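You operate a simulated robot arm through the tools that you are given. There is no shell and no other tool. Be economical: measure what you need, move in short steps, check, and stop when the job is done.

You are at the controls of a simulated robot arm. One attempt, no reset.

TASK
Chuck the grey dop and make the lathe ready to run.
Fine: push the dop home in the chuck, tighten the chuck screw with the key, stand the key in its block, shut the belt cover.

It is judged by the outcome, as a careful person would: the job done as asked, and still so three seconds after it is handed in. It fails if anything else is knocked over, pushed out of place, dropped, spilled or broken. A push-on lid holds only when it is set on centred and level and pressed home; a screw cap is set on level and turned clockwise until tight.

THE ROBOT
A 7-joint arm with a two-finger parallel gripper, fixed in place. Base frame: the origin is at the foot of the arm, x ahead of it, y to its left, z up; the work surface is at about z = 73.5. Readings come in cm, rad, newtons and seconds.
With the tool pointing down near the work surface it reaches from about 20 to 74 cm from the base axis. Its first joint turns from -2.897 to 2.897 rad. Payload 1.57 kg.
The TCP is the grasp point between the finger pads, 3 cm short of the fingertips. In the tool frame z runs along the fingers and y along their closing line. Largest opening 11 cm; finger width 2.4, thickness 1.2; the body of the gripper, 4.8 by 11.2 cm, starts 7.8 cm behind the TCP.
Orientation is told as [roll, pitch, yaw] about the base's x, y, z axes, in that order, counted from this pose: with the fingers straight down and closing along the base's y, the tool's x points along the base's -x, its y along +y and its z along -z.

THE INTERFACE
- The arm moves only by the tool arm_command. Its arguments are lists of equal length, an entry for each row: "dp": the shift along the tool's x, y, z in cm, a list of three; "rotation": the turn, a rotation vector about the tool's x, y, z in rad, a list of three; "jaw": the closure, from 0 (fully open) to 1 (shut). In form: {"dp": [[x, y, z], ...], "rotation": [[rx, ry, rz], ...], "jaw": [jaw, ...]}. A call has 1 to 8 rows; each row shifts and turns the commanded pose from where the row before left it, along the tool's axes as they then stand. Each row takes 0.2 s and may step no farther than 5 cm and 0.15 rad from the row before; otherwise, or with a gripper value out of range, the whole call is refused. A pose out of reach is approached as far as the arm can. The call stops where the force on the tool passes 40 N (or 10 N more than at its start, if that is more) or the arm is blocked; 0.2 s more then pass. Each finger travels about 4.5 cm/s and halts on what it meets, pressing with about 21 N; the grip force reading is that of the motor and also rises with nothing between the fingers. The clock runs only during rows and for 0.2 s after the last one: add rows that do not move to give the fingers time. It gives the time, the measured TCP pose, the force on the tool (base axes), the opening and the grip force at its end, in the units of the frame above (readings bear some noise).
- Cameras (640 x 400 px; columns grow to the right, rows downward): "scene" is fixed at [4.73, 64.9, 159.5]; the picture's right is [-0.11, -0.99, 0.00], its down [-0.97, 0.11, -0.22] and it looks along [0.22, -0.03, -0.97] (base axes); focal length 214 px, centre (320, 200). "wrist" rides on the gripper at [7, 1.6, -14.1] in the tool frame; the picture's right is [-0.23, 0.97, 0.00], its down [-0.86, -0.20, -0.48] and it looks along [-0.47, -0.11, 0.88] (tool axes); focal length 222 px, centre (320, 200). There is no depth. A picture from a camera that has moved, and an enlarged one, comes with that camera's place and axes in the base frame and with its lens.
- capture(camera): a new picture of that camera. The clock stands still meanwhile.
- move_column(by): slides the trunk up (or, below 0, down) by that many cm; the arm rides with it, the base frame stays. It gives what a move gives, with no picture.
- enlarge(camera, box): a new picture of the part [left, top, right, bottom] of that camera's present view, enlarged. The clock stands still meanwhile.
- sign_off(): hands the job in; it is judged then, once.

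Go step by step. Nothing tells you positions but the pictures and the camera data: compare them with the known pose of the tool, close in by small moves and look again before you grip or let go. The budget is 120 turns and 84 pictures, counting those below and the enlarged ones. Unless the task says otherwise, let go and move clear before handing in, and close with one line.

The tools are called after "Emit:" as name(argument=value, ...) on one line, values as JSON. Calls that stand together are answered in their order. arm_command: Moves the arm, as the interface text tells. Its arguments: {"type":"object","properties":{"dp":{"type":"array","items":{"type":"array","items":{"type":"number"}}},"rotation":{"type":"array","items":{"type":"array","items":{"type":"number"}}},"jaw":{"type":"array","items":{"type":"number"}}},"required":["dp","rotation","jaw"]} The other tools are called the same way: move_column (by) slides the trunk up or down; capture (camera) takes a picture; enlarge (camera, box) takes an enlarged picture of a part of a camera's view; sign_off () hands the job in.

At the start:

```text
time: 0.0
eef_pos: [36.13, 18.85, 133.0]
tcp_rot: [0.001, 0.0, 0.0]
contact_force: [0.6, -0.2, -0.3]
opening: 10.99
finger_force: 0.1
trunk travel left (down, up): [-50.0, 9.0]
```

scene: 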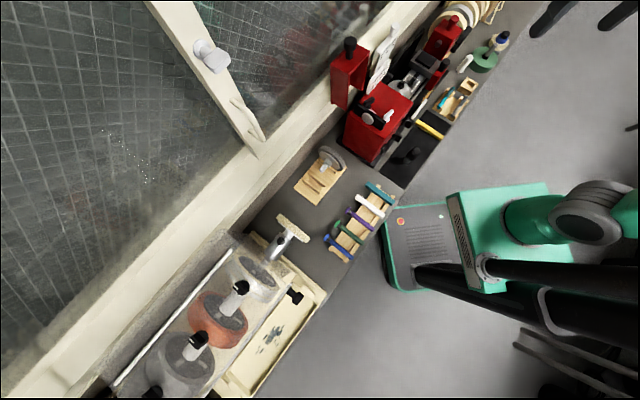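
wrist: 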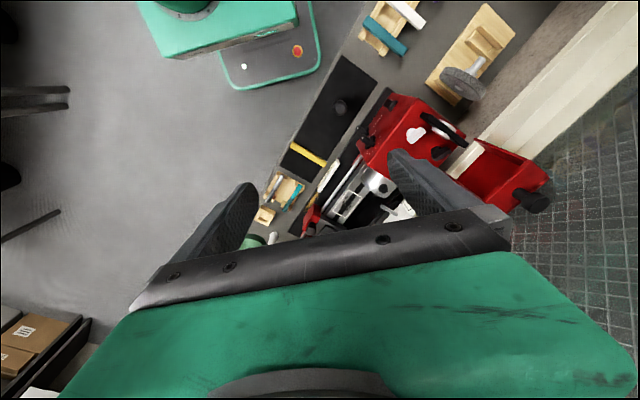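

I see a bench running diagonally, with a red lathe, open belt cover and a few trays. I'll look closer at the lathe region first.

Emit:
enlarge(camera="scene", box=[320, 30, 480, 130])

Emit:
enlarge(camera="scene", box=[330, 80, 480, 174])

Emit:
enlarge(camera="wrist", box=[240, 60, 560, 260])

```text
4.00 times, centred on (400, 80) of scene
camera zoom: at [4.73, 64.9, 159.5], right [-0.11, -0.99, 0.0], down [-0.97, 0.11, -0.22], along [0.22, -0.03, -0.97], focal length 858 px, centre (0, 680)
```

zoom: 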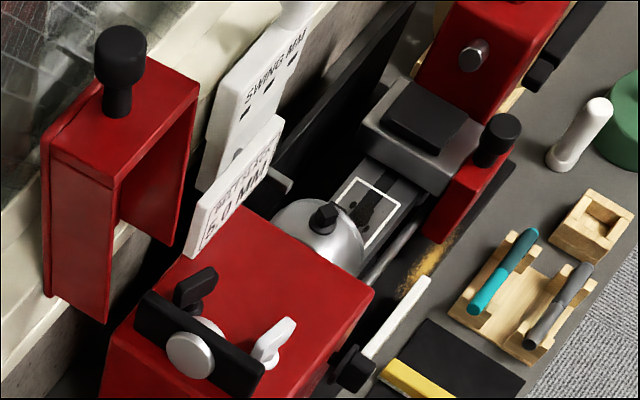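

```text
4.26 times, centred on (405, 127) of scene
camera zoom: at [4.73, 64.9, 159.5], right [-0.11, -0.99, 0.0], down [-0.97, 0.11, -0.22], along [0.22, -0.03, -0.97], focal length 913 px, centre (-42, 511)
```

zoom: 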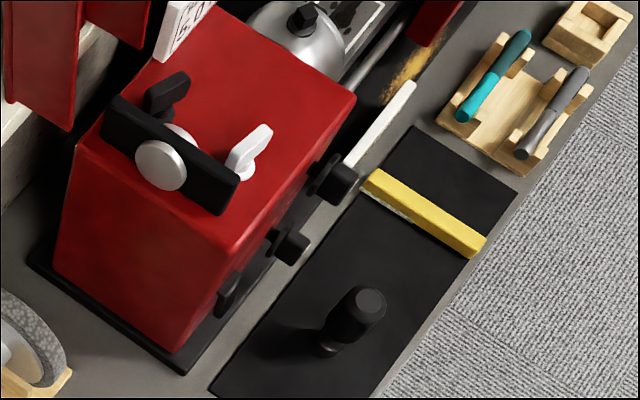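

```text
2.00 times, centred on (400, 160) of wrist
camera zoom: at [29.26, 20.51, 147.16], right [0.23, 0.97, 0.0], down [0.86, -0.2, 0.48], along [0.47, -0.11, -0.88], focal length 444 px, centre (160, 280)
```

zoom: 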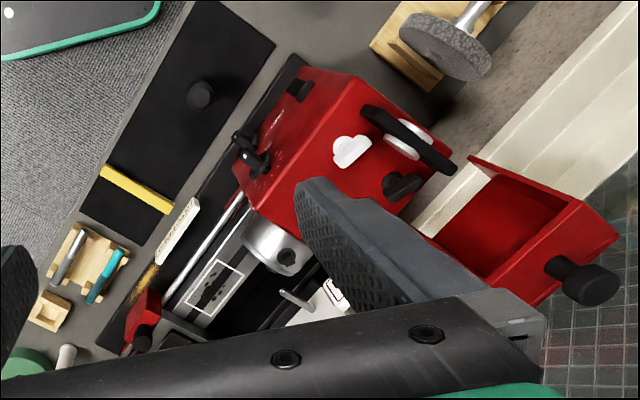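

The dops lie in a rack near (62, 1), the chuck is around (64, 26) and the belt cover stands open further left and back. I'll bring the wrist camera over the lathe for a better look.

Emit:
arm_command(dp=[[-4, 1.5, 0], [-4, 1.5, 0], [-4, 1.5, 1], [-4, 1.5, 2], [-4, 1, 2]], rotation=[[0, 0, 0], [0, 0, 0], [0, 0, 0], [0, 0, 0], [0, 0, 0]], jaw=[0, 0, 0, 0, 0])

Emit:
capture(camera="wrist")

Emit:
enlarge(camera="wrist", box=[120, 20, 320, 145])

Emit:
enlarge(camera="wrist", box=[300, 60, 500, 185])

```text
time: 1.2
eef_pos: [54.97, 25.09, 125.95]
tcp_rot: [0.001, -0.001, -0.002]
contact_force: [-0.3, 0.0, 0.8]
opening: 11.02
finger_force: 0.0
out of reach, approached as far as the arm can: row 3, 4, 5
trunk travel left (down, up): [-50.0, 9.0]
```

```text
78 pictures are left
camera wrist: at [48.02, 26.76, 140.19], right [0.23, 0.97, 0.0], down [0.85, -0.2, 0.48], along [0.47, -0.11, -0.88], focal length 222 px, centre (320, 200)
```

wrist: 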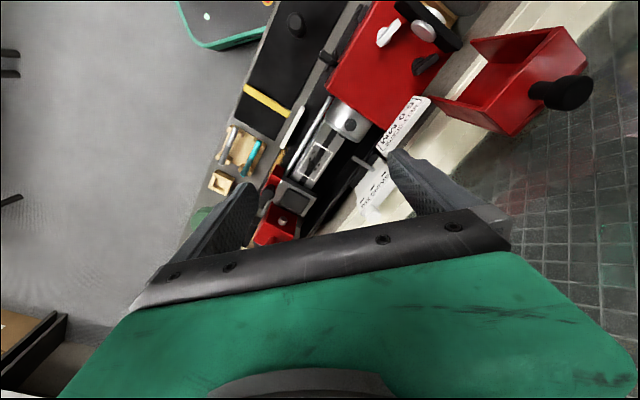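

```text
3.20 times, centred on (220, 82) of wrist
camera zoom: at [48.02, 26.76, 140.19], right [0.23, 0.97, 0.0], down [0.85, -0.2, 0.48], along [0.47, -0.11, -0.88], focal length 711 px, centre (640, 576)
```

zoom: 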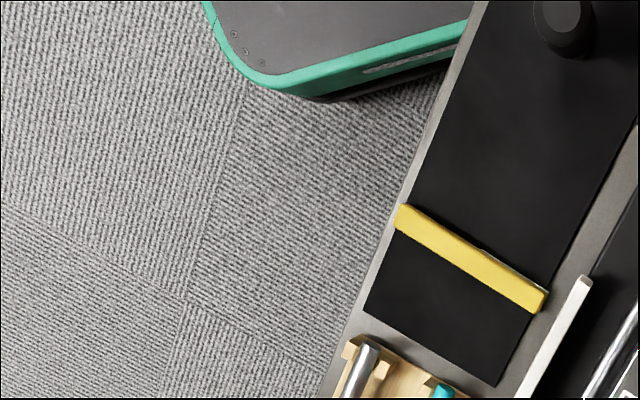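

```text
3.20 times, centred on (400, 122) of wrist
camera zoom: at [48.02, 26.76, 140.19], right [0.23, 0.97, 0.0], down [0.85, -0.2, 0.48], along [0.47, -0.11, -0.88], focal length 711 px, centre (64, 448)
```

zoom: 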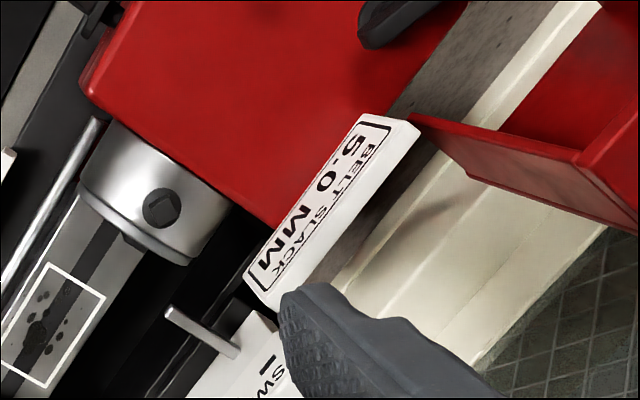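

The chuck has a screw on top. I need to find the key, so I'll enlarge more parts.

Emit:
enlarge(camera="scene", box=[420, 0, 530, 70])

Emit:
enlarge(camera="scene", box=[425, 60, 505, 110])

Emit:
enlarge(camera="scene", box=[350, 0, 450, 62])

Emit:
enlarge(camera="scene", box=[240, 140, 400, 270])

```text
5.71 times, centred on (475, 35) of scene
camera zoom: at [4.73, 64.9, 159.5], right [-0.11, -0.99, 0.0], down [-0.97, 0.11, -0.22], along [0.22, -0.03, -0.97], focal length 1226 px, centre (-566, 1143)
```

zoom: 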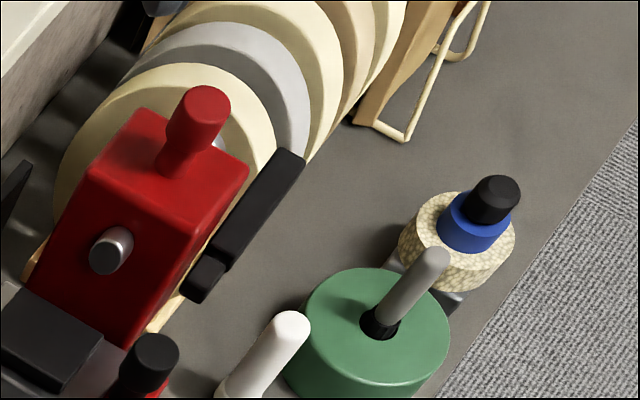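

```text
8.00 times, centred on (465, 85) of scene
camera zoom: at [4.73, 64.9, 159.5], right [-0.11, -0.99, 0.0], down [-0.97, 0.11, -0.22], along [0.22, -0.03, -0.97], focal length 1716 px, centre (-840, 1120)
```

zoom: 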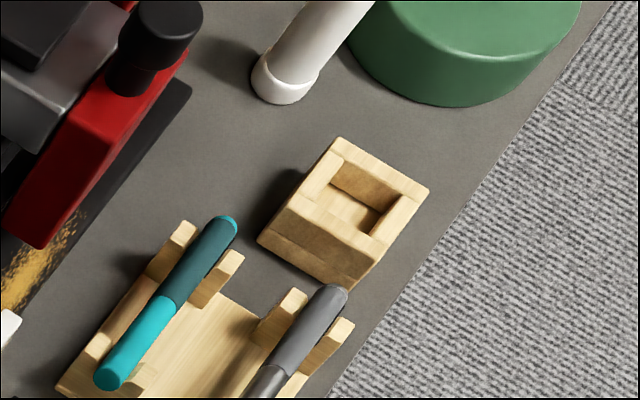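

```text
6.40 times, centred on (400, 31) of scene
camera zoom: at [4.73, 64.9, 159.5], right [-0.11, -0.99, 0.0], down [-0.97, 0.11, -0.22], along [0.22, -0.03, -0.97], focal length 1373 px, centre (-192, 1282)
```

zoom: 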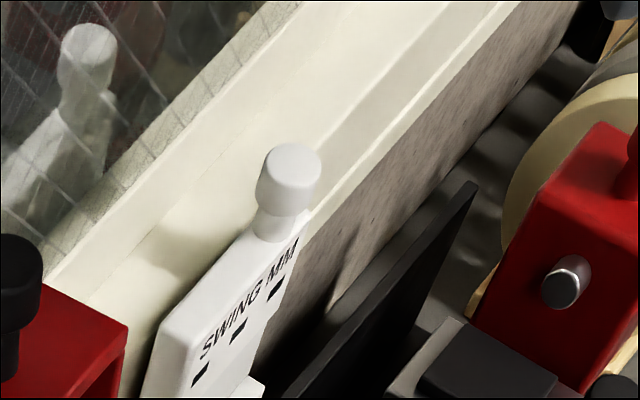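

```text
3.08 times, centred on (320, 205) of scene
camera zoom: at [4.73, 64.9, 159.5], right [-0.11, -0.99, 0.0], down [-0.97, 0.11, -0.22], along [0.22, -0.03, -0.97], focal length 660 px, centre (320, 185)
```

zoom: 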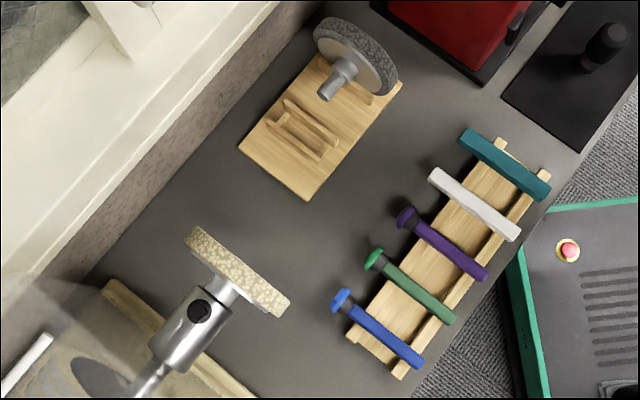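

The chuck screw triangulates to about (57, 30.5, 97), so the lathe stands high. I'll move to the right side over open space, then lower for a close look at the dop rack and lathe.

Emit:
arm_command(dp=[[2, -4, 0], [2, -4, 0], [2, -4, 0], [2, -4, 0]], rotation=[[0, 0, 0], [0, 0, 0], [0, 0, 0], [0, 0, 0]], jaw=[0, 0, 0, 0])

Emit:
move_column(by=-15)

Emit:
capture(camera="wrist")

```text
time: 2.2
eef_pos: [46.71, 9.0, 125.95]
tcp_rot: [-0.001, 0.001, -0.001]
contact_force: [-0.6, 0.0, -0.5]
opening: 11.0
finger_force: 0.0
trunk travel left (down, up): [-50.0, 9.0]
```

```text
time: 4.0
eef_pos: [46.69, 9.14, 111.01]
tcp_rot: [-0.001, -0.001, 0.0]
contact_force: [-0.1, -0.1, 0.1]
opening: 11.02
finger_force: 0.1
trunk travel left (down, up): [-35.0, 24.0]
```

```text
71 pictures are left
camera wrist: at [39.85, 10.8, 125.29], right [0.23, 0.97, 0.0], down [0.86, -0.2, 0.48], along [0.47, -0.11, -0.88], focal length 222 px, centre (320, 200)
```

wrist: 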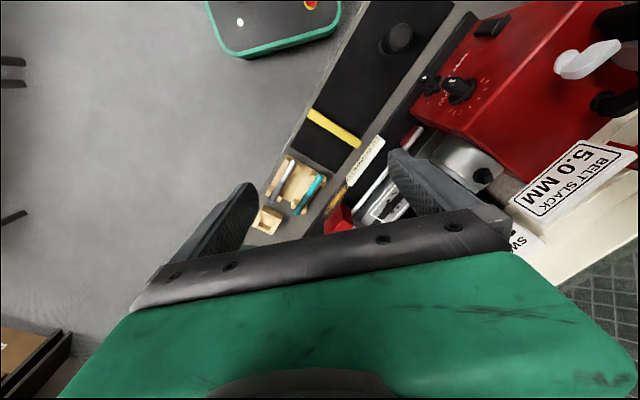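

I'll enlarge the rack, the mat knob, and headstock.

Emit:
enlarge(camera="wrist", box=[230, 130, 390, 240])

Emit:
enlarge(camera="wrist", box=[360, 0, 640, 180])

```text
3.64 times, centred on (310, 185) of wrist
camera zoom: at [39.85, 10.8, 125.29], right [0.23, 0.97, 0.0], down [0.86, -0.2, 0.48], along [0.47, -0.11, -0.88], focal length 808 px, centre (356, 254)
```

zoom: 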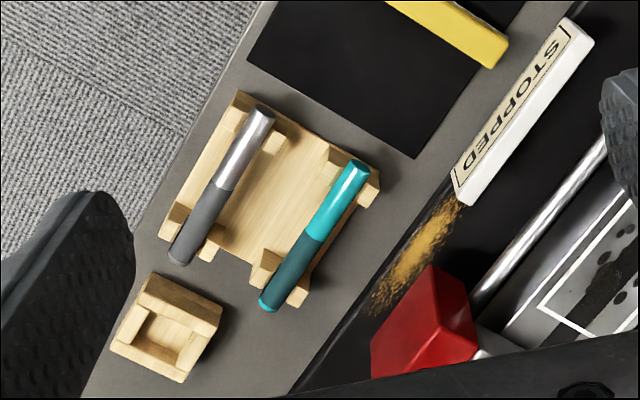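

```text
2.22 times, centred on (500, 90) of wrist
camera zoom: at [39.85, 10.8, 125.29], right [0.23, 0.97, 0.0], down [0.86, -0.2, 0.48], along [0.47, -0.11, -0.88], focal length 494 px, centre (-80, 444)
```

zoom: 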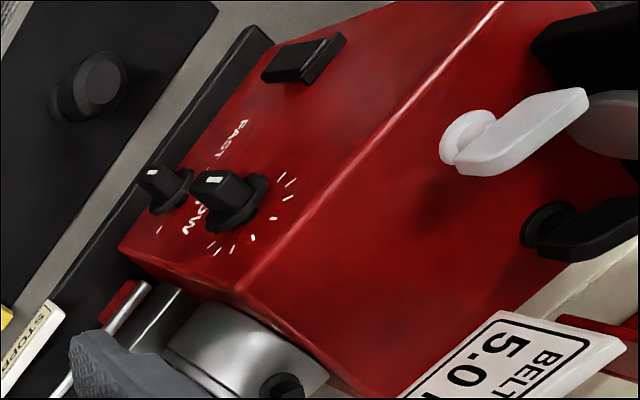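

I'll shift left a bit so the finger no longer hides the chuck.

Emit:
arm_command(dp=[[0, 4, 0], [0, 3, 0]], rotation=[[0, 0, 0], [0, 0, 0]], jaw=[0, 0])

Emit:
capture(camera="wrist")

Emit:
enlarge(camera="wrist", box=[320, 80, 480, 180])

```text
time: 4.5
eef_pos: [46.75, 16.19, 110.99]
tcp_rot: [-0.001, 0.0, -0.001]
contact_force: [-0.1, 0.3, 0.6]
opening: 10.97
finger_force: 0.1
trunk travel left (down, up): [-35.0, 24.0]
```

```text
68 pictures are left
camera wrist: at [39.78, 17.89, 125.37], right [0.23, 0.97, 0.0], down [0.86, -0.2, 0.48], along [0.47, -0.11, -0.88], focal length 222 px, centre (320, 200)
```

wrist: 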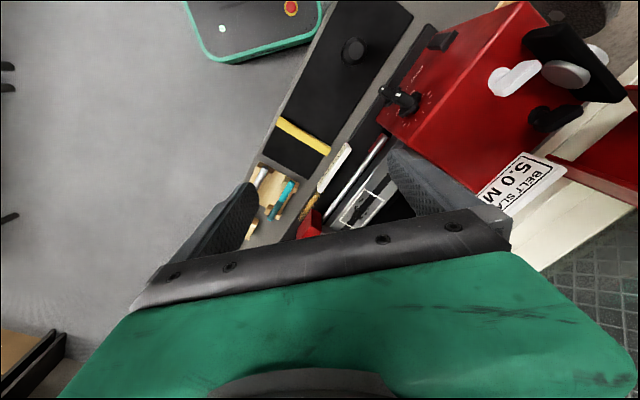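

```text
4.00 times, centred on (400, 130) of wrist
camera zoom: at [39.78, 17.89, 125.37], right [0.23, 0.97, 0.0], down [0.86, -0.2, 0.48], along [0.47, -0.11, -0.88], focal length 888 px, centre (0, 480)
```

zoom: 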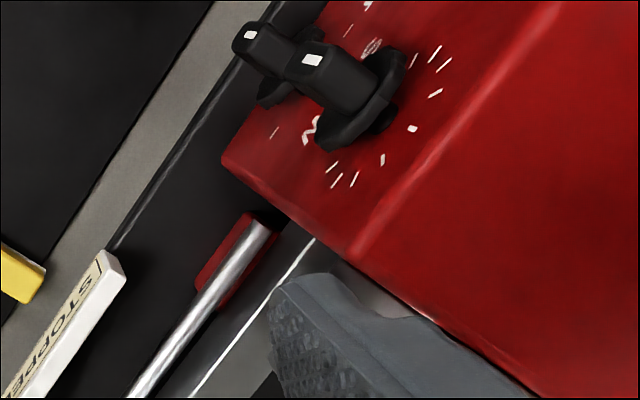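

The headstock top is about z=96, so I have clearance to move over it at this height and look down at the chuck.

Emit:
arm_command(dp=[[-3, 4, 0], [-3, 4, 0], [0, 2, 0]], rotation=[[0, 0, 0], [0, 0, 0], [0, 0, 0]], jaw=[0, 0, 0])

Emit:
enlarge(camera="wrist", box=[260, 80, 460, 205])

Emit:
enlarge(camera="wrist", box=[400, 0, 640, 150])

```text
time: 5.3
eef_pos: [52.75, 26.24, 110.97]
tcp_rot: [-0.001, 0.0, 0.001]
contact_force: [-0.7, 0.5, -0.3]
opening: 11.0
finger_force: 0.1
trunk travel left (down, up): [-35.0, 24.0]
```

```text
3.20 times, centred on (360, 142) of wrist
camera zoom: at [45.8, 27.93, 125.26], right [0.23, 0.97, 0.0], down [0.86, -0.2, 0.48], along [0.47, -0.11, -0.88], focal length 711 px, centre (192, 384)
```

zoom: 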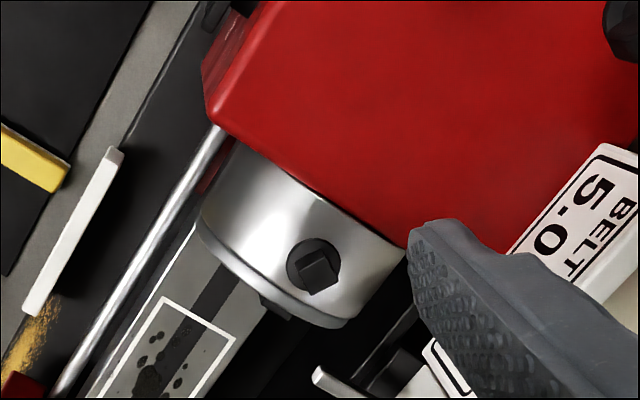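

```text
2.67 times, centred on (520, 75) of wrist
camera zoom: at [45.8, 27.93, 125.26], right [0.23, 0.97, 0.0], down [0.86, -0.2, 0.48], along [0.47, -0.11, -0.88], focal length 592 px, centre (-213, 533)
```

zoom: 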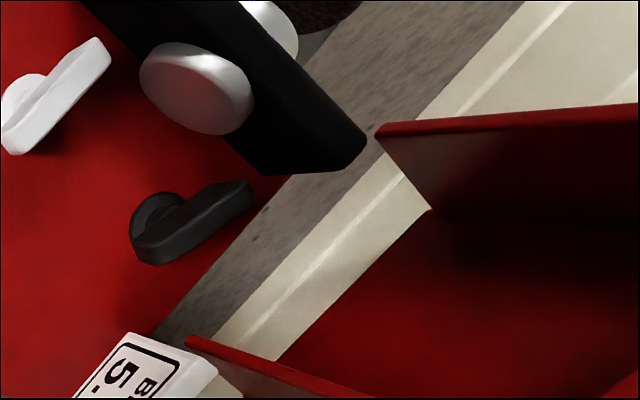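

The chuck screw has a square head. I still have to identify the key; enlarging candidates.

Emit:
enlarge(camera="scene", box=[385, 125, 455, 170])

Emit:
enlarge(camera="scene", box=[440, 25, 520, 75])

Emit:
enlarge(camera="scene", box=[340, 85, 440, 150])

Emit:
capture(camera="scene")

```text
8.89 times, centred on (420, 148) of scene
camera zoom: at [4.73, 64.9, 159.5], right [-0.11, -0.99, 0.0], down [-0.97, 0.11, -0.22], along [0.22, -0.03, -0.97], focal length 1906 px, centre (-569, 667)
```

zoom: 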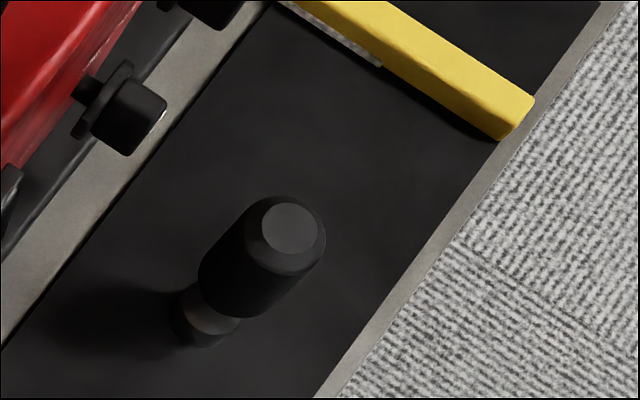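

```text
8.00 times, centred on (480, 50) of scene
camera zoom: at [4.73, 64.9, 159.5], right [-0.11, -0.99, 0.0], down [-0.97, 0.11, -0.22], along [0.22, -0.03, -0.97], focal length 1716 px, centre (-960, 1400)
```

zoom: 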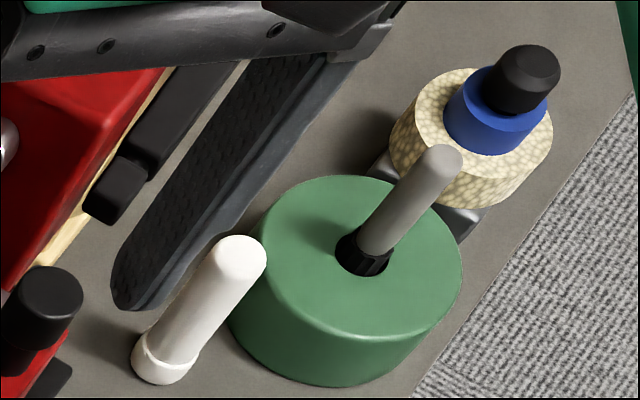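

```text
6.15 times, centred on (390, 118) of scene
camera zoom: at [4.73, 64.9, 159.5], right [-0.11, -0.99, 0.0], down [-0.97, 0.11, -0.22], along [0.22, -0.03, -0.97], focal length 1320 px, centre (-111, 708)
```

zoom: 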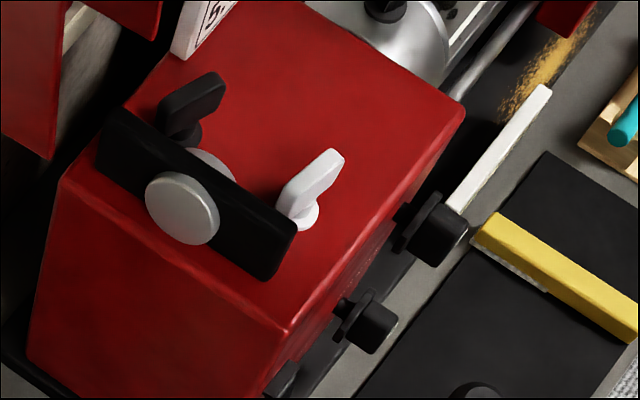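

```text
61 pictures are left
```

scene: 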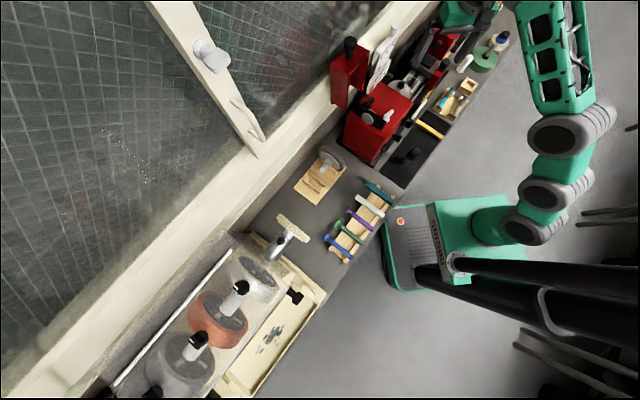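

The only reachable free-standing candidate so far is the black handled post on the black mat near (37, 23.5, 84 top). I'll lower over there for a close look; first retreat from above the lathe.

Emit:
arm_command(dp=[[5, -2, 0], [5, -1, 0], [5, -1, 0], [5, 0, 0], [2, 0, 4], [0, 0, 4]], rotation=[[0, 0, 0], [0, 0, 0], [0, 0, 0], [0, 0, 0], [0, 0, 0], [0, 0, 0]], jaw=[0, 0, 0, 0, 0, 0])

Emit:
capture(camera="wrist")

```text
refused: row 1 steps farther than a row can; nothing moved
```

```text
60 pictures are left
camera wrist: at [45.8, 27.93, 125.26], right [0.23, 0.97, 0.0], down [0.86, -0.2, 0.48], along [0.47, -0.11, -0.88], focal length 222 px, centre (320, 200)
```

wrist: 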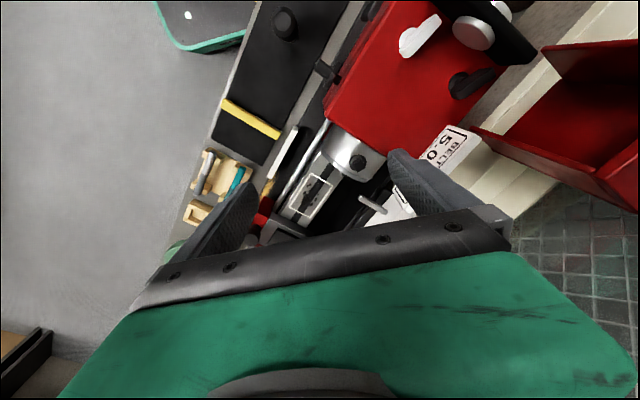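

Step too large; I'll use smaller steps, one picture only when there.

Emit:
arm_command(dp=[[4.6, -1, 0], [4.6, -1, 0], [4.6, -1, 0], [4.6, -1, 0], [1, 0, 4.5], [0, 0, 4.5]], rotation=[[0, 0, 0], [0, 0, 0], [0, 0, 0], [0, 0, 0], [0, 0, 0], [0, 0, 0]], jaw=[0, 0, 0, 0, 0, 0])

Emit:
capture(camera="wrist")

```text
time: 6.8
eef_pos: [33.38, 22.11, 102.09]
tcp_rot: [0.0, 0.0, 0.0]
contact_force: [0.3, -0.7, 0.4]
opening: 10.99
finger_force: 0.0
trunk travel left (down, up): [-35.0, 24.0]
```

```text
59 pictures are left
camera wrist: at [26.43, 23.79, 116.26], right [0.23, 0.97, 0.0], down [0.86, -0.2, 0.48], along [0.47, -0.11, -0.88], focal length 222 px, centre (320, 200)
```

wrist: 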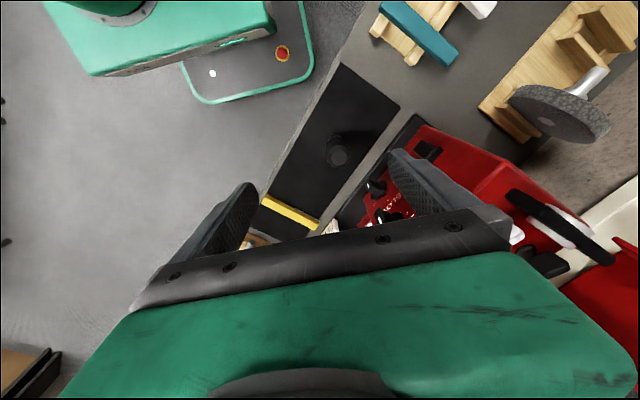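

Emit:
enlarge(camera="wrist", box=[280, 100, 400, 175])

Emit:
enlarge(camera="wrist", box=[380, 120, 640, 280])

```text
5.33 times, centred on (340, 138) of wrist
camera zoom: at [26.43, 23.79, 116.26], right [0.23, 0.97, 0.0], down [0.86, -0.2, 0.48], along [0.47, -0.11, -0.88], focal length 1185 px, centre (213, 533)
```

zoom: 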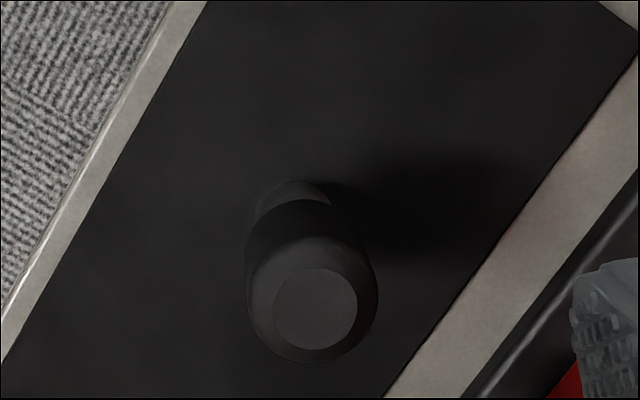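

```text
2.46 times, centred on (510, 200) of wrist
camera zoom: at [26.43, 23.79, 116.26], right [0.23, 0.97, 0.0], down [0.86, -0.2, 0.48], along [0.47, -0.11, -0.88], focal length 547 px, centre (-148, 200)
```

zoom: 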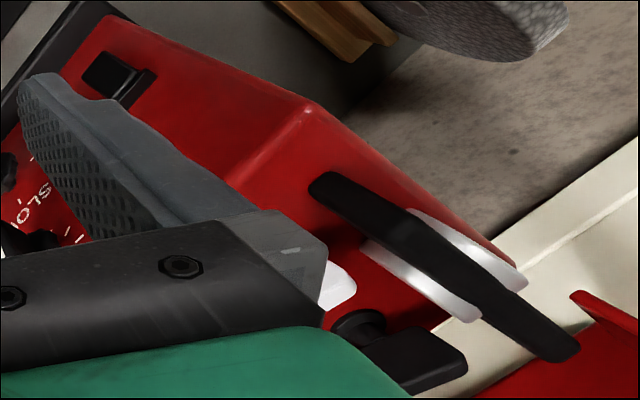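

The black post on the mat is a hand-grip on a stem standing upright: I take it as the key. The grey dop lies with its silver end toward the headstock, axis about (0.735, -0.68). I'll turn the tool by +2.4 rad yaw so the fingers close across the dop and the camera looks from the tailstock side.

Emit:
arm_command(dp=[[0, 0, 0], [0, 0, 0], [0, 0, 0], [0, 0, 0], [0, 0, 0], [0, 0, 0], [0, 0, 0], [0, 0, 0]], rotation=[[0, 0, -0.15], [0, 0, -0.15], [0, 0, -0.15], [0, 0, -0.15], [0, 0, -0.15], [0, 0, -0.15], [0, 0, -0.15], [0, 0, -0.15]], jaw=[0, 0, 0, 0, 0, 0, 0, 0])

Emit:
arm_command(dp=[[0, 0, 0], [0, 0, 0], [0, 0, 0], [0, 0, 0], [0, 0, 0], [0, 0, 0], [0, 0, 0], [0, 0, 0]], rotation=[[0, 0, -0.15], [0, 0, -0.15], [0, 0, -0.15], [0, 0, -0.15], [0, 0, -0.15], [0, 0, -0.15], [0, 0, -0.15], [0, 0, -0.14]], jaw=[0, 0, 0, 0, 0, 0, 0, 0])

```text
time: 8.6
eef_pos: [33.22, 22.17, 102.03]
tcp_rot: [0.001, -0.001, 1.203]
contact_force: [0.0, 0.3, -0.3]
opening: 10.99
finger_force: 0.1
trunk travel left (down, up): [-35.0, 24.0]
```

```text
time: 10.3
eef_pos: [33.43, 22.21, 102.02]
tcp_rot: [0.0, 0.001, 2.392]
contact_force: [-0.5, 0.3, -0.2]
opening: 11.0
finger_force: 0.0
trunk travel left (down, up): [-35.0, 24.0]
```

Rotation reached. Now slide along the bench to above the grey dop.

Emit:
arm_command(dp=[[4.45, 0.1, 1.3], [4.45, 0.1, 1.3], [4.45, 0.1, 1.3], [4.45, 0.1, 1.3], [4.45, 0.1, 1.3], [4.45, 0.1, 1.3], [4.45, 0.1, 1.3], [4.45, 0.1, 1.3]], rotation=[[0, 0, 0], [0, 0, 0], [0, 0, 0], [0, 0, 0], [0, 0, 0], [0, 0, 0], [0, 0, 0], [0, 0, 0]], jaw=[0, 0, 0, 0, 0, 0, 0, 0])

Emit:
capture(camera="wrist")

```text
time: 12.2
eef_pos: [58.86, -2.95, 91.64]
tcp_rot: [-0.001, -0.001, 2.39]
contact_force: [-0.2, -0.4, 0.7]
opening: 11.0
finger_force: 0.0
trunk travel left (down, up): [-35.0, 24.0]
```

```text
56 pictures are left
camera wrist: at [62.91, -8.8, 105.86], right [-0.83, -0.56, 0.0], down [-0.49, 0.73, 0.48], along [-0.27, 0.4, -0.88], focal length 222 px, centre (320, 200)
```

wrist: 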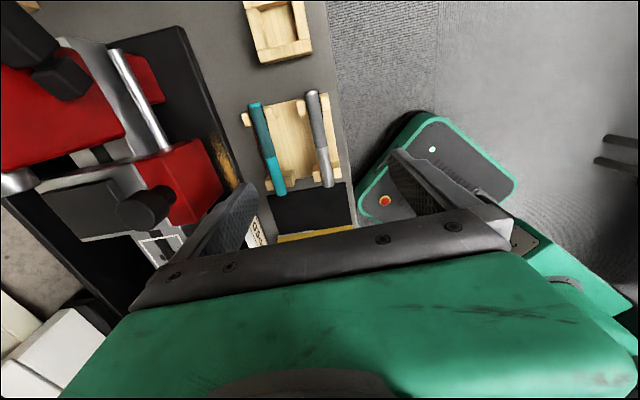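

Emit:
enlarge(camera="wrist", box=[220, 70, 380, 200])

```text
3.08 times, centred on (300, 135) of wrist
camera zoom: at [62.91, -8.8, 105.86], right [-0.83, -0.56, 0.0], down [-0.49, 0.73, 0.48], along [-0.27, 0.4, -0.88], focal length 684 px, centre (382, 400)
```

zoom: 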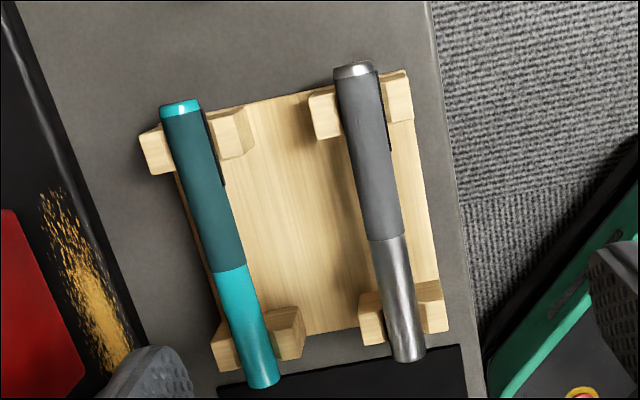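

The grey dop's shank (bare silver end) already faces the headstock. I refine its axis to about (0.70, -0.716); I'll align, narrow the jaw and come down partway.

Emit:
arm_command(dp=[[0, 0, 0], [0.84, -0.07, 2], [0, 0, 3.6], [0, 0, 3], [0, 0, 0]], rotation=[[0, 0, 0.046], [0, 0, 0], [0, 0, 0], [0, 0, 0], [0, 0, 0]], jaw=[0.6, 0.6, 0.6, 0.6, 0.6])

Emit:
capture(camera="wrist")

Emit:
enlarge(camera="wrist", box=[240, 100, 400, 220])

```text
time: 13.3
eef_pos: [59.39, -3.23, 83.01]
tcp_rot: [0.0, 0.001, 2.343]
contact_force: [0.1, 0.0, 0.0]
opening: 4.41
finger_force: 0.0
trunk travel left (down, up): [-35.0, 24.0]
```

```text
54 pictures are left
camera wrist: at [63.18, -9.39, 97.24], right [-0.86, -0.52, 0.0], down [-0.45, 0.75, 0.48], along [-0.25, 0.41, -0.88], focal length 222 px, centre (320, 200)
```

wrist: 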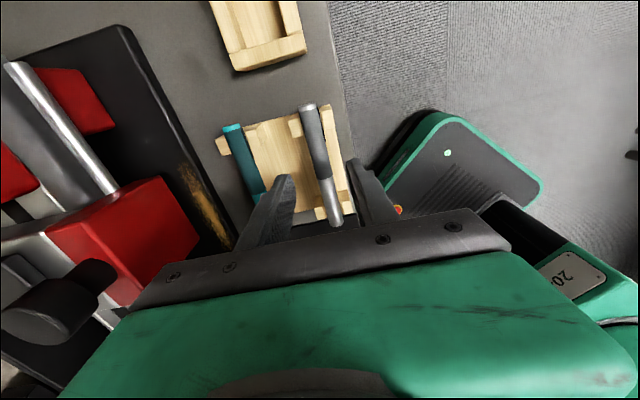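

```text
3.33 times, centred on (320, 160) of wrist
camera zoom: at [63.18, -9.39, 97.24], right [-0.86, -0.52, 0.0], down [-0.45, 0.75, 0.48], along [-0.25, 0.41, -0.88], focal length 740 px, centre (320, 333)
```

zoom: 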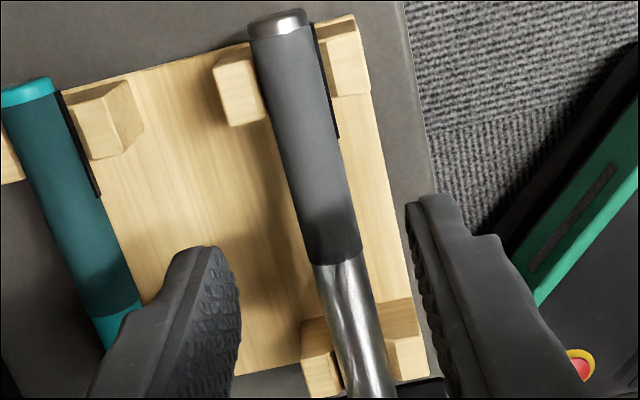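

Dop axis measured as nearly exactly -45°, through x+y≈55.8. Fine-adjust, descend and grip.

Emit:
arm_command(dp=[[0.45, 0.2, 0], [0, 0, 2.4], [0, 0, 2.3], [0, 0, 0], [0, 0, 0], [0, 0, 0], [0, 0, 0]], rotation=[[0, 0, -0.013], [0, 0, 0], [0, 0, 0], [0, 0, 0], [0, 0, 0], [0, 0, 0], [0, 0, 0]], jaw=[0.6, 0.6, 0.6, 0.6, 0.9, 1, 1])

Emit:
enlarge(camera="wrist", box=[200, 80, 440, 240])

```text
time: 14.9
eef_pos: [59.59, -3.78, 78.38]
tcp_rot: [0.0, 0.0, 2.356]
contact_force: [-0.3, -3.1, -0.8]
opening: 1.11
finger_force: 20.7
trunk travel left (down, up): [-35.0, 24.0]
```

```text
2.50 times, centred on (320, 160) of wrist
camera zoom: at [63.47, -9.77, 92.64], right [-0.85, -0.53, 0.0], down [-0.46, 0.75, 0.48], along [-0.25, 0.41, -0.88], focal length 555 px, centre (320, 300)
```

zoom: 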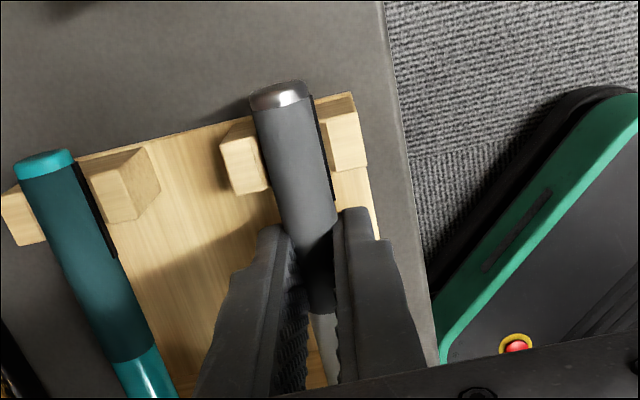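

Gripped. Lifting straight up a bit and checking.

Emit:
arm_command(dp=[[0, 0, -1], [0, 0, -2], [0, 0, -3]], rotation=[[0, 0, 0], [0, 0, 0], [0, 0, 0]], jaw=[1, 1, 1])

Emit:
capture(camera="wrist")

Emit:
enlarge(camera="wrist", box=[200, 80, 440, 240])

```text
time: 15.8
eef_pos: [59.53, -3.76, 84.42]
tcp_rot: [0.0, -0.001, 2.356]
contact_force: [0.5, -0.7, -1.9]
opening: 1.42
finger_force: 21.0
trunk travel left (down, up): [-35.0, 24.0]
```

```text
51 pictures are left
camera wrist: at [63.44, -9.78, 98.65], right [-0.85, -0.53, 0.0], down [-0.46, 0.75, 0.48], along [-0.25, 0.41, -0.88], focal length 222 px, centre (320, 200)
```

wrist: 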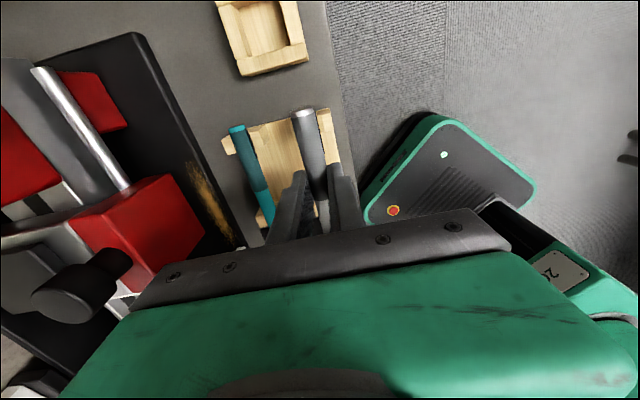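

```text
2.50 times, centred on (320, 160) of wrist
camera zoom: at [63.44, -9.78, 98.65], right [-0.85, -0.53, 0.0], down [-0.46, 0.75, 0.48], along [-0.25, 0.41, -0.88], focal length 555 px, centre (320, 300)
```

zoom: 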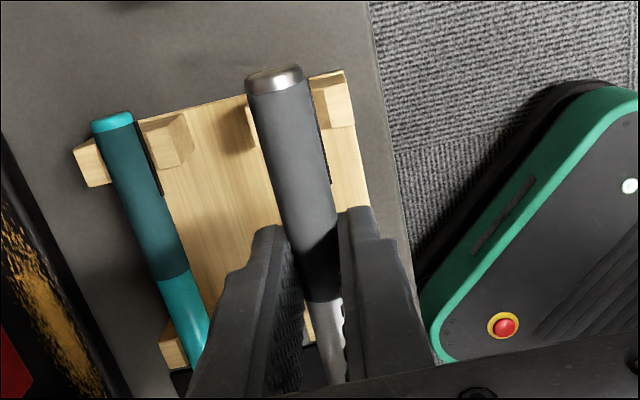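

Held, but I want to check the tilt of the dop from the scene camera.

Emit:
enlarge(camera="scene", box=[410, 70, 490, 120])

```text
8.00 times, centred on (450, 95) of scene
camera zoom: at [4.73, 64.9, 159.5], right [-0.11, -0.99, 0.0], down [-0.97, 0.11, -0.22], along [0.22, -0.03, -0.97], focal length 1716 px, centre (-720, 1040)
```

zoom: 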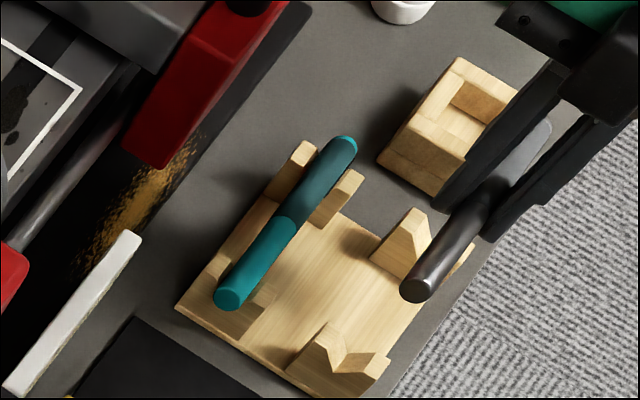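

The dop is held level, its axis about 1.4 cm under the TCP. I'll raise via the trunk and then travel over toward the chuck.

Emit:
move_column(by=21)

Emit:
arm_command(dp=[[-3, -3.8, 0], [-3, -3.8, 0], [-3, -3.8, 0], [-3, -3.8, 0], [-3, -3.8, 0], [-3, -3.8, 0]], rotation=[[0, 0, 0], [0, 0, 0], [0, 0, 0], [0, 0, 0], [0, 0, 0], [0, 0, 0]], jaw=[1, 1, 1, 1, 1, 1])

Emit:
capture(camera="wrist")

```text
time: 18.0
eef_pos: [59.54, -3.68, 105.4]
tcp_rot: [0.0, 0.001, 2.357]
contact_force: [0.2, -0.3, -1.7]
opening: 1.46
finger_force: 21.0
trunk travel left (down, up): [-56.0, 3.0]
```

```text
time: 19.4
eef_pos: [62.9, 25.3, 105.44]
tcp_rot: [0.0, -0.001, 2.357]
contact_force: [-0.7, 0.3, -1.8]
opening: 1.39
finger_force: 21.0
trunk travel left (down, up): [-56.0, 3.0]
```

```text
48 pictures are left
camera wrist: at [66.79, 19.27, 119.7], right [-0.85, -0.53, 0.0], down [-0.46, 0.75, 0.48], along [-0.25, 0.41, -0.88], focal length 222 px, centre (320, 200)
```

wrist: 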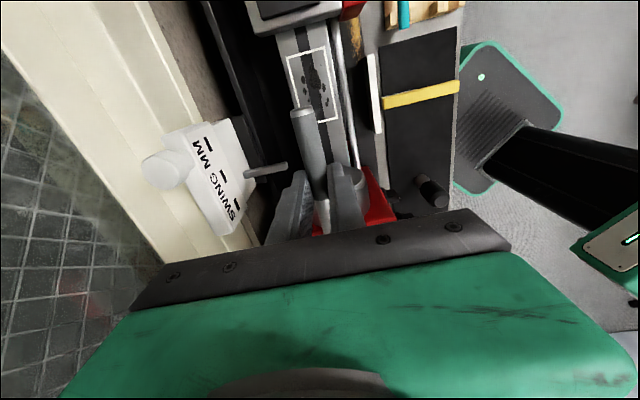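

I'll advance 6 cm toward the headstock at this height so the chuck comes into view above the fingers.

Emit:
arm_command(dp=[[-3, 0, -0.5], [-3, 0, -0.5]], rotation=[[0, 0, 0], [0, 0, 0]], jaw=[1, 1])

Emit:
capture(camera="wrist")

Emit:
enlarge(camera="scene", box=[360, 50, 440, 110])

```text
time: 20.0
eef_pos: [58.66, 29.48, 106.49]
tcp_rot: [0.001, -0.001, 2.356]
contact_force: [0.1, 0.1, -1.5]
opening: 1.39
finger_force: 20.9
trunk travel left (down, up): [-56.0, 3.0]
```

```text
47 pictures are left
camera wrist: at [62.48, 23.44, 120.65], right [-0.85, -0.53, 0.0], down [-0.46, 0.75, 0.48], along [-0.25, 0.41, -0.88], focal length 222 px, centre (320, 200)
```

wrist: 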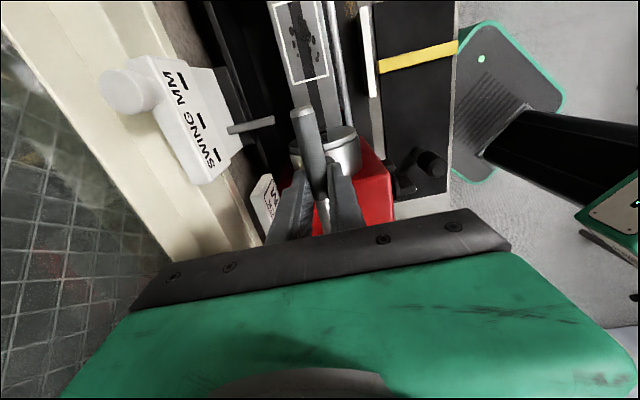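

```text
6.67 times, centred on (400, 80) of scene
camera zoom: at [4.73, 64.9, 159.5], right [-0.11, -0.99, 0.0], down [-0.97, 0.11, -0.22], along [0.22, -0.03, -0.97], focal length 1430 px, centre (-213, 1000)
```

zoom: 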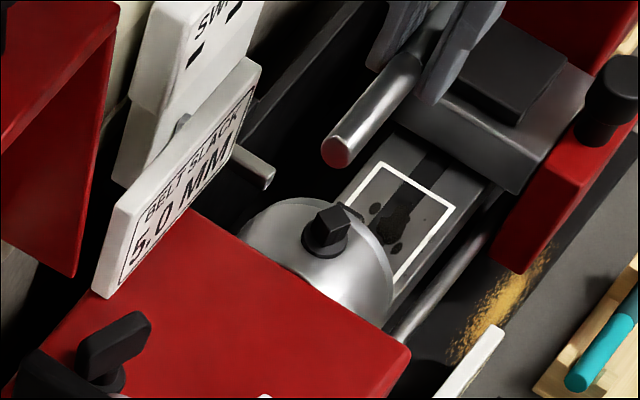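

Emit:
enlarge(camera="wrist", box=[260, 95, 400, 225])

```text
3.08 times, centred on (330, 160) of wrist
camera zoom: at [62.48, 23.44, 120.65], right [-0.85, -0.53, 0.0], down [-0.46, 0.75, 0.48], along [-0.25, 0.41, -0.88], focal length 684 px, centre (289, 323)
```

zoom: 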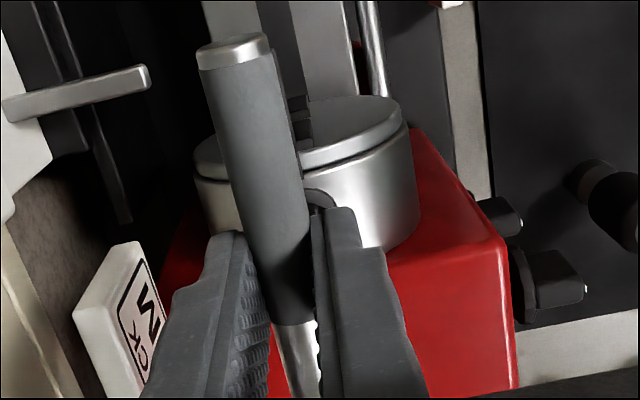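

I need the chuck's axis height precisely; enlarging the chuck in the scene view.

Emit:
enlarge(camera="scene", box=[384, 70, 424, 102])

```text
12.50 times, centred on (404, 86) of scene
camera zoom: at [4.73, 64.9, 159.5], right [-0.11, -0.99, 0.0], down [-0.97, 0.11, -0.22], along [0.22, -0.03, -0.97], focal length 2681 px, centre (-730, 1625)
```

zoom: 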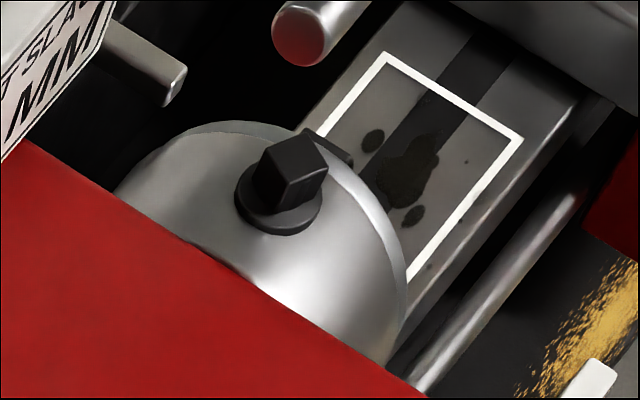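

From the fits I estimate chuck axis: x+y≈87.6, height ≈88–89, face radius ≈5, but the height is uncertain. I'll back off and tilt the tool so the wrist camera can look at the chuck face more squarely.

Emit:
arm_command(dp=[[3.5, 0, 2], [3.5, 0, 2], [0, 0, 0], [0, 0, 0], [0, 0, 0], [0, 0, 0]], rotation=[[0, 0, 0], [0, 0, 0], [0, -0.14, 0], [0, -0.14, 0], [0, -0.14, 0], [0, -0.13, 0]], jaw=[1, 1, 1, 1, 1, 1])

Emit:
capture(camera="wrist")

Emit:
enlarge(camera="wrist", box=[240, 80, 400, 220])

```text
time: 21.4
eef_pos: [60.72, 18.65, 100.42]
tcp_rot: [-0.005, -0.29, 2.356]
contact_force: [0.2, 0.0, -1.5]
opening: 1.4
finger_force: 21.2
out of reach, approached as far as the arm can: row 4, 5, 6
trunk travel left (down, up): [-56.0, 3.0]
```

```text
43 pictures are left
camera wrist: at [67.16, 9.84, 112.15], right [-0.84, -0.53, 0.06], down [-0.34, 0.62, 0.7], along [-0.41, 0.57, -0.71], focal length 222 px, centre (320, 200)
```

wrist: 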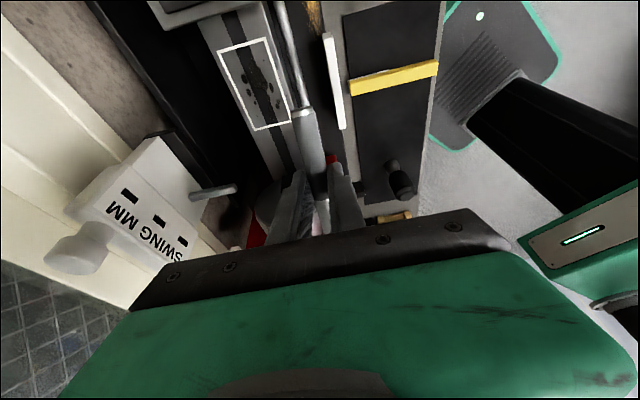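

```text
2.86 times, centred on (320, 150) of wrist
camera zoom: at [67.16, 9.84, 112.15], right [-0.84, -0.53, 0.06], down [-0.34, 0.62, 0.7], along [-0.41, 0.57, -0.71], focal length 635 px, centre (320, 343)
```

zoom: 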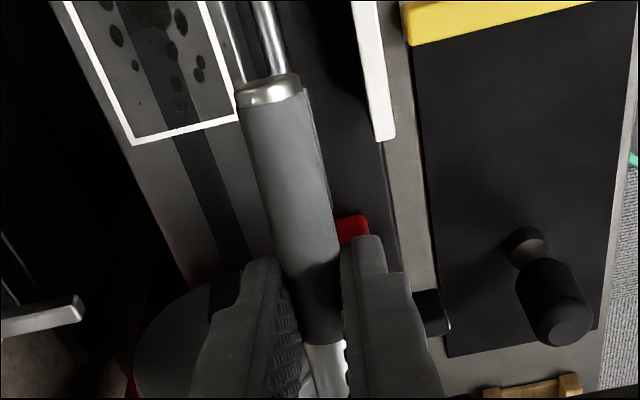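

The tilted pose hit reach limits but gave extra data: chuck axis height ≈ 89.8, radius ≈ 4.6. I'll level the tool again and check where I am.

Emit:
arm_command(dp=[[0, 0, 0], [0, 0, 0], [0, 0, 0], [0, 0, 0], [0, 0, 0]], rotation=[[0, 0.14, 0], [0, 0.14, 0], [0, 0, 0], [0, 0, 0], [0, 0, 0]], jaw=[1, 1, 1, 1, 1])

```text
time: 22.6
eef_pos: [64.14, 19.6, 101.36]
tcp_rot: [0.002, -0.01, 2.356]
contact_force: [0.2, -0.5, -1.5]
opening: 1.39
finger_force: 20.8
out of reach, approached as far as the arm can: row 1, 2
trunk travel left (down, up): [-56.0, 3.0]
```

Emit:
arm_command(dp=[[-1.1, -1.4, 2], [-1, -1.35, 2], [0, 0, 0]], rotation=[[0, 0.01, 0], [0, 0, 0], [0, 0, 0]], jaw=[1, 1, 1])

```text
time: 23.4
eef_pos: [64.75, 22.98, 97.25]
tcp_rot: [-0.005, 0.002, 2.357]
contact_force: [-0.2, 0.2, -1.6]
opening: 1.45
finger_force: 20.4
trunk travel left (down, up): [-56.0, 3.0]
```

Before lowering I check clearance of the gripper body to the white SWING panel.

Emit:
capture(camera="wrist")

Emit:
enlarge(camera="scene", box=[350, 10, 450, 110])

```text
41 pictures are left
camera wrist: at [68.43, 16.99, 111.56], right [-0.85, -0.53, 0.0], down [-0.47, 0.75, 0.48], along [-0.25, 0.41, -0.88], focal length 222 px, centre (320, 200)
```

wrist: 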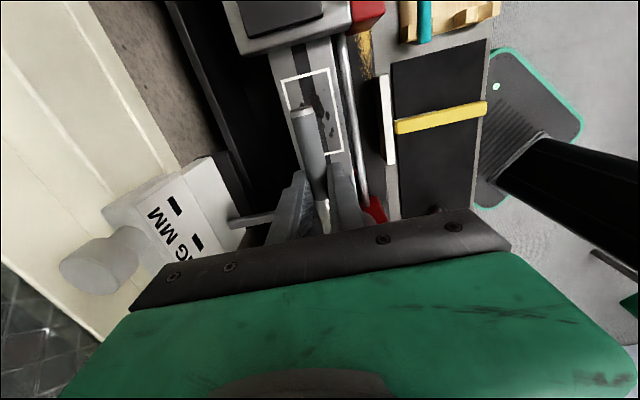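

```text
4.00 times, centred on (400, 60) of scene
camera zoom: at [4.73, 64.9, 159.5], right [-0.11, -0.99, 0.0], down [-0.97, 0.11, -0.22], along [0.22, -0.03, -0.97], focal length 858 px, centre (0, 760)
```

zoom: 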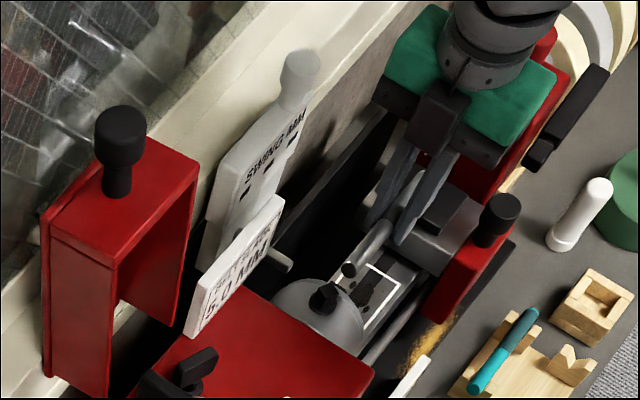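

The white panel sits ≥5 cm away from the gripper body; clear. Lowering to chuck axis height.

Emit:
arm_command(dp=[[0.1, 0.05, 2], [0, 0, 2], [0, 0, 2], [0, 0, 0]], rotation=[[0.005, 0, 0], [0, 0, 0], [0, 0, 0], [0, 0, 0]], jaw=[1, 1, 1, 1])

Emit:
enlarge(camera="scene", box=[384, 60, 434, 100])

```text
time: 24.4
eef_pos: [64.82, 22.82, 91.32]
tcp_rot: [-0.008, 0.003, 2.354]
contact_force: [0.2, 0.4, -1.3]
opening: 1.43
finger_force: 20.9
trunk travel left (down, up): [-56.0, 3.0]
```

```text
10.00 times, centred on (409, 80) of scene
camera zoom: at [4.73, 64.9, 159.5], right [-0.11, -0.99, 0.0], down [-0.97, 0.11, -0.22], along [0.22, -0.03, -0.97], focal length 2145 px, centre (-570, 1400)
```

zoom: 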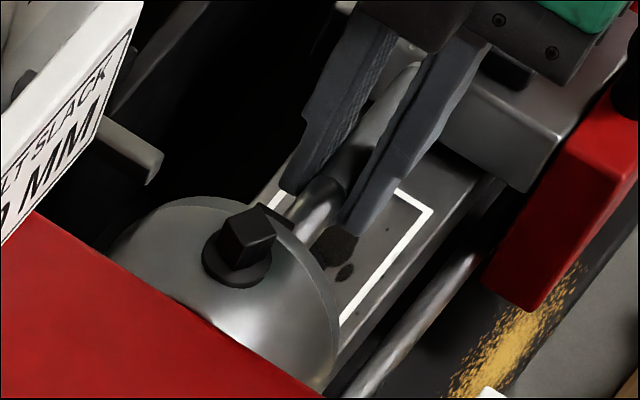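

The dop stands before the chuck; relative measurements in the scene view suggest shifting ~0.1 cm left and ~0.5 up. I'll adjust and advance in small steps, watching the force.

Emit:
arm_command(dp=[[0, -0.13, -0.5], [-0.7, 0, 0], [-0.7, 0, 0], [-0.7, 0, 0], [-0.4, 0, 0]], rotation=[[0, -0.003, 0], [0, 0, 0], [0, 0, 0], [0, 0, 0], [0, 0, 0]], jaw=[1, 1, 1, 1, 1])

```text
time: 25.6
eef_pos: [63.18, 24.64, 91.96]
tcp_rot: [-0.01, -0.002, 2.356]
contact_force: [10.8, -13.9, 1.4]
opening: 1.39
finger_force: 21.4
trunk travel left (down, up): [-56.0, 3.0]
```

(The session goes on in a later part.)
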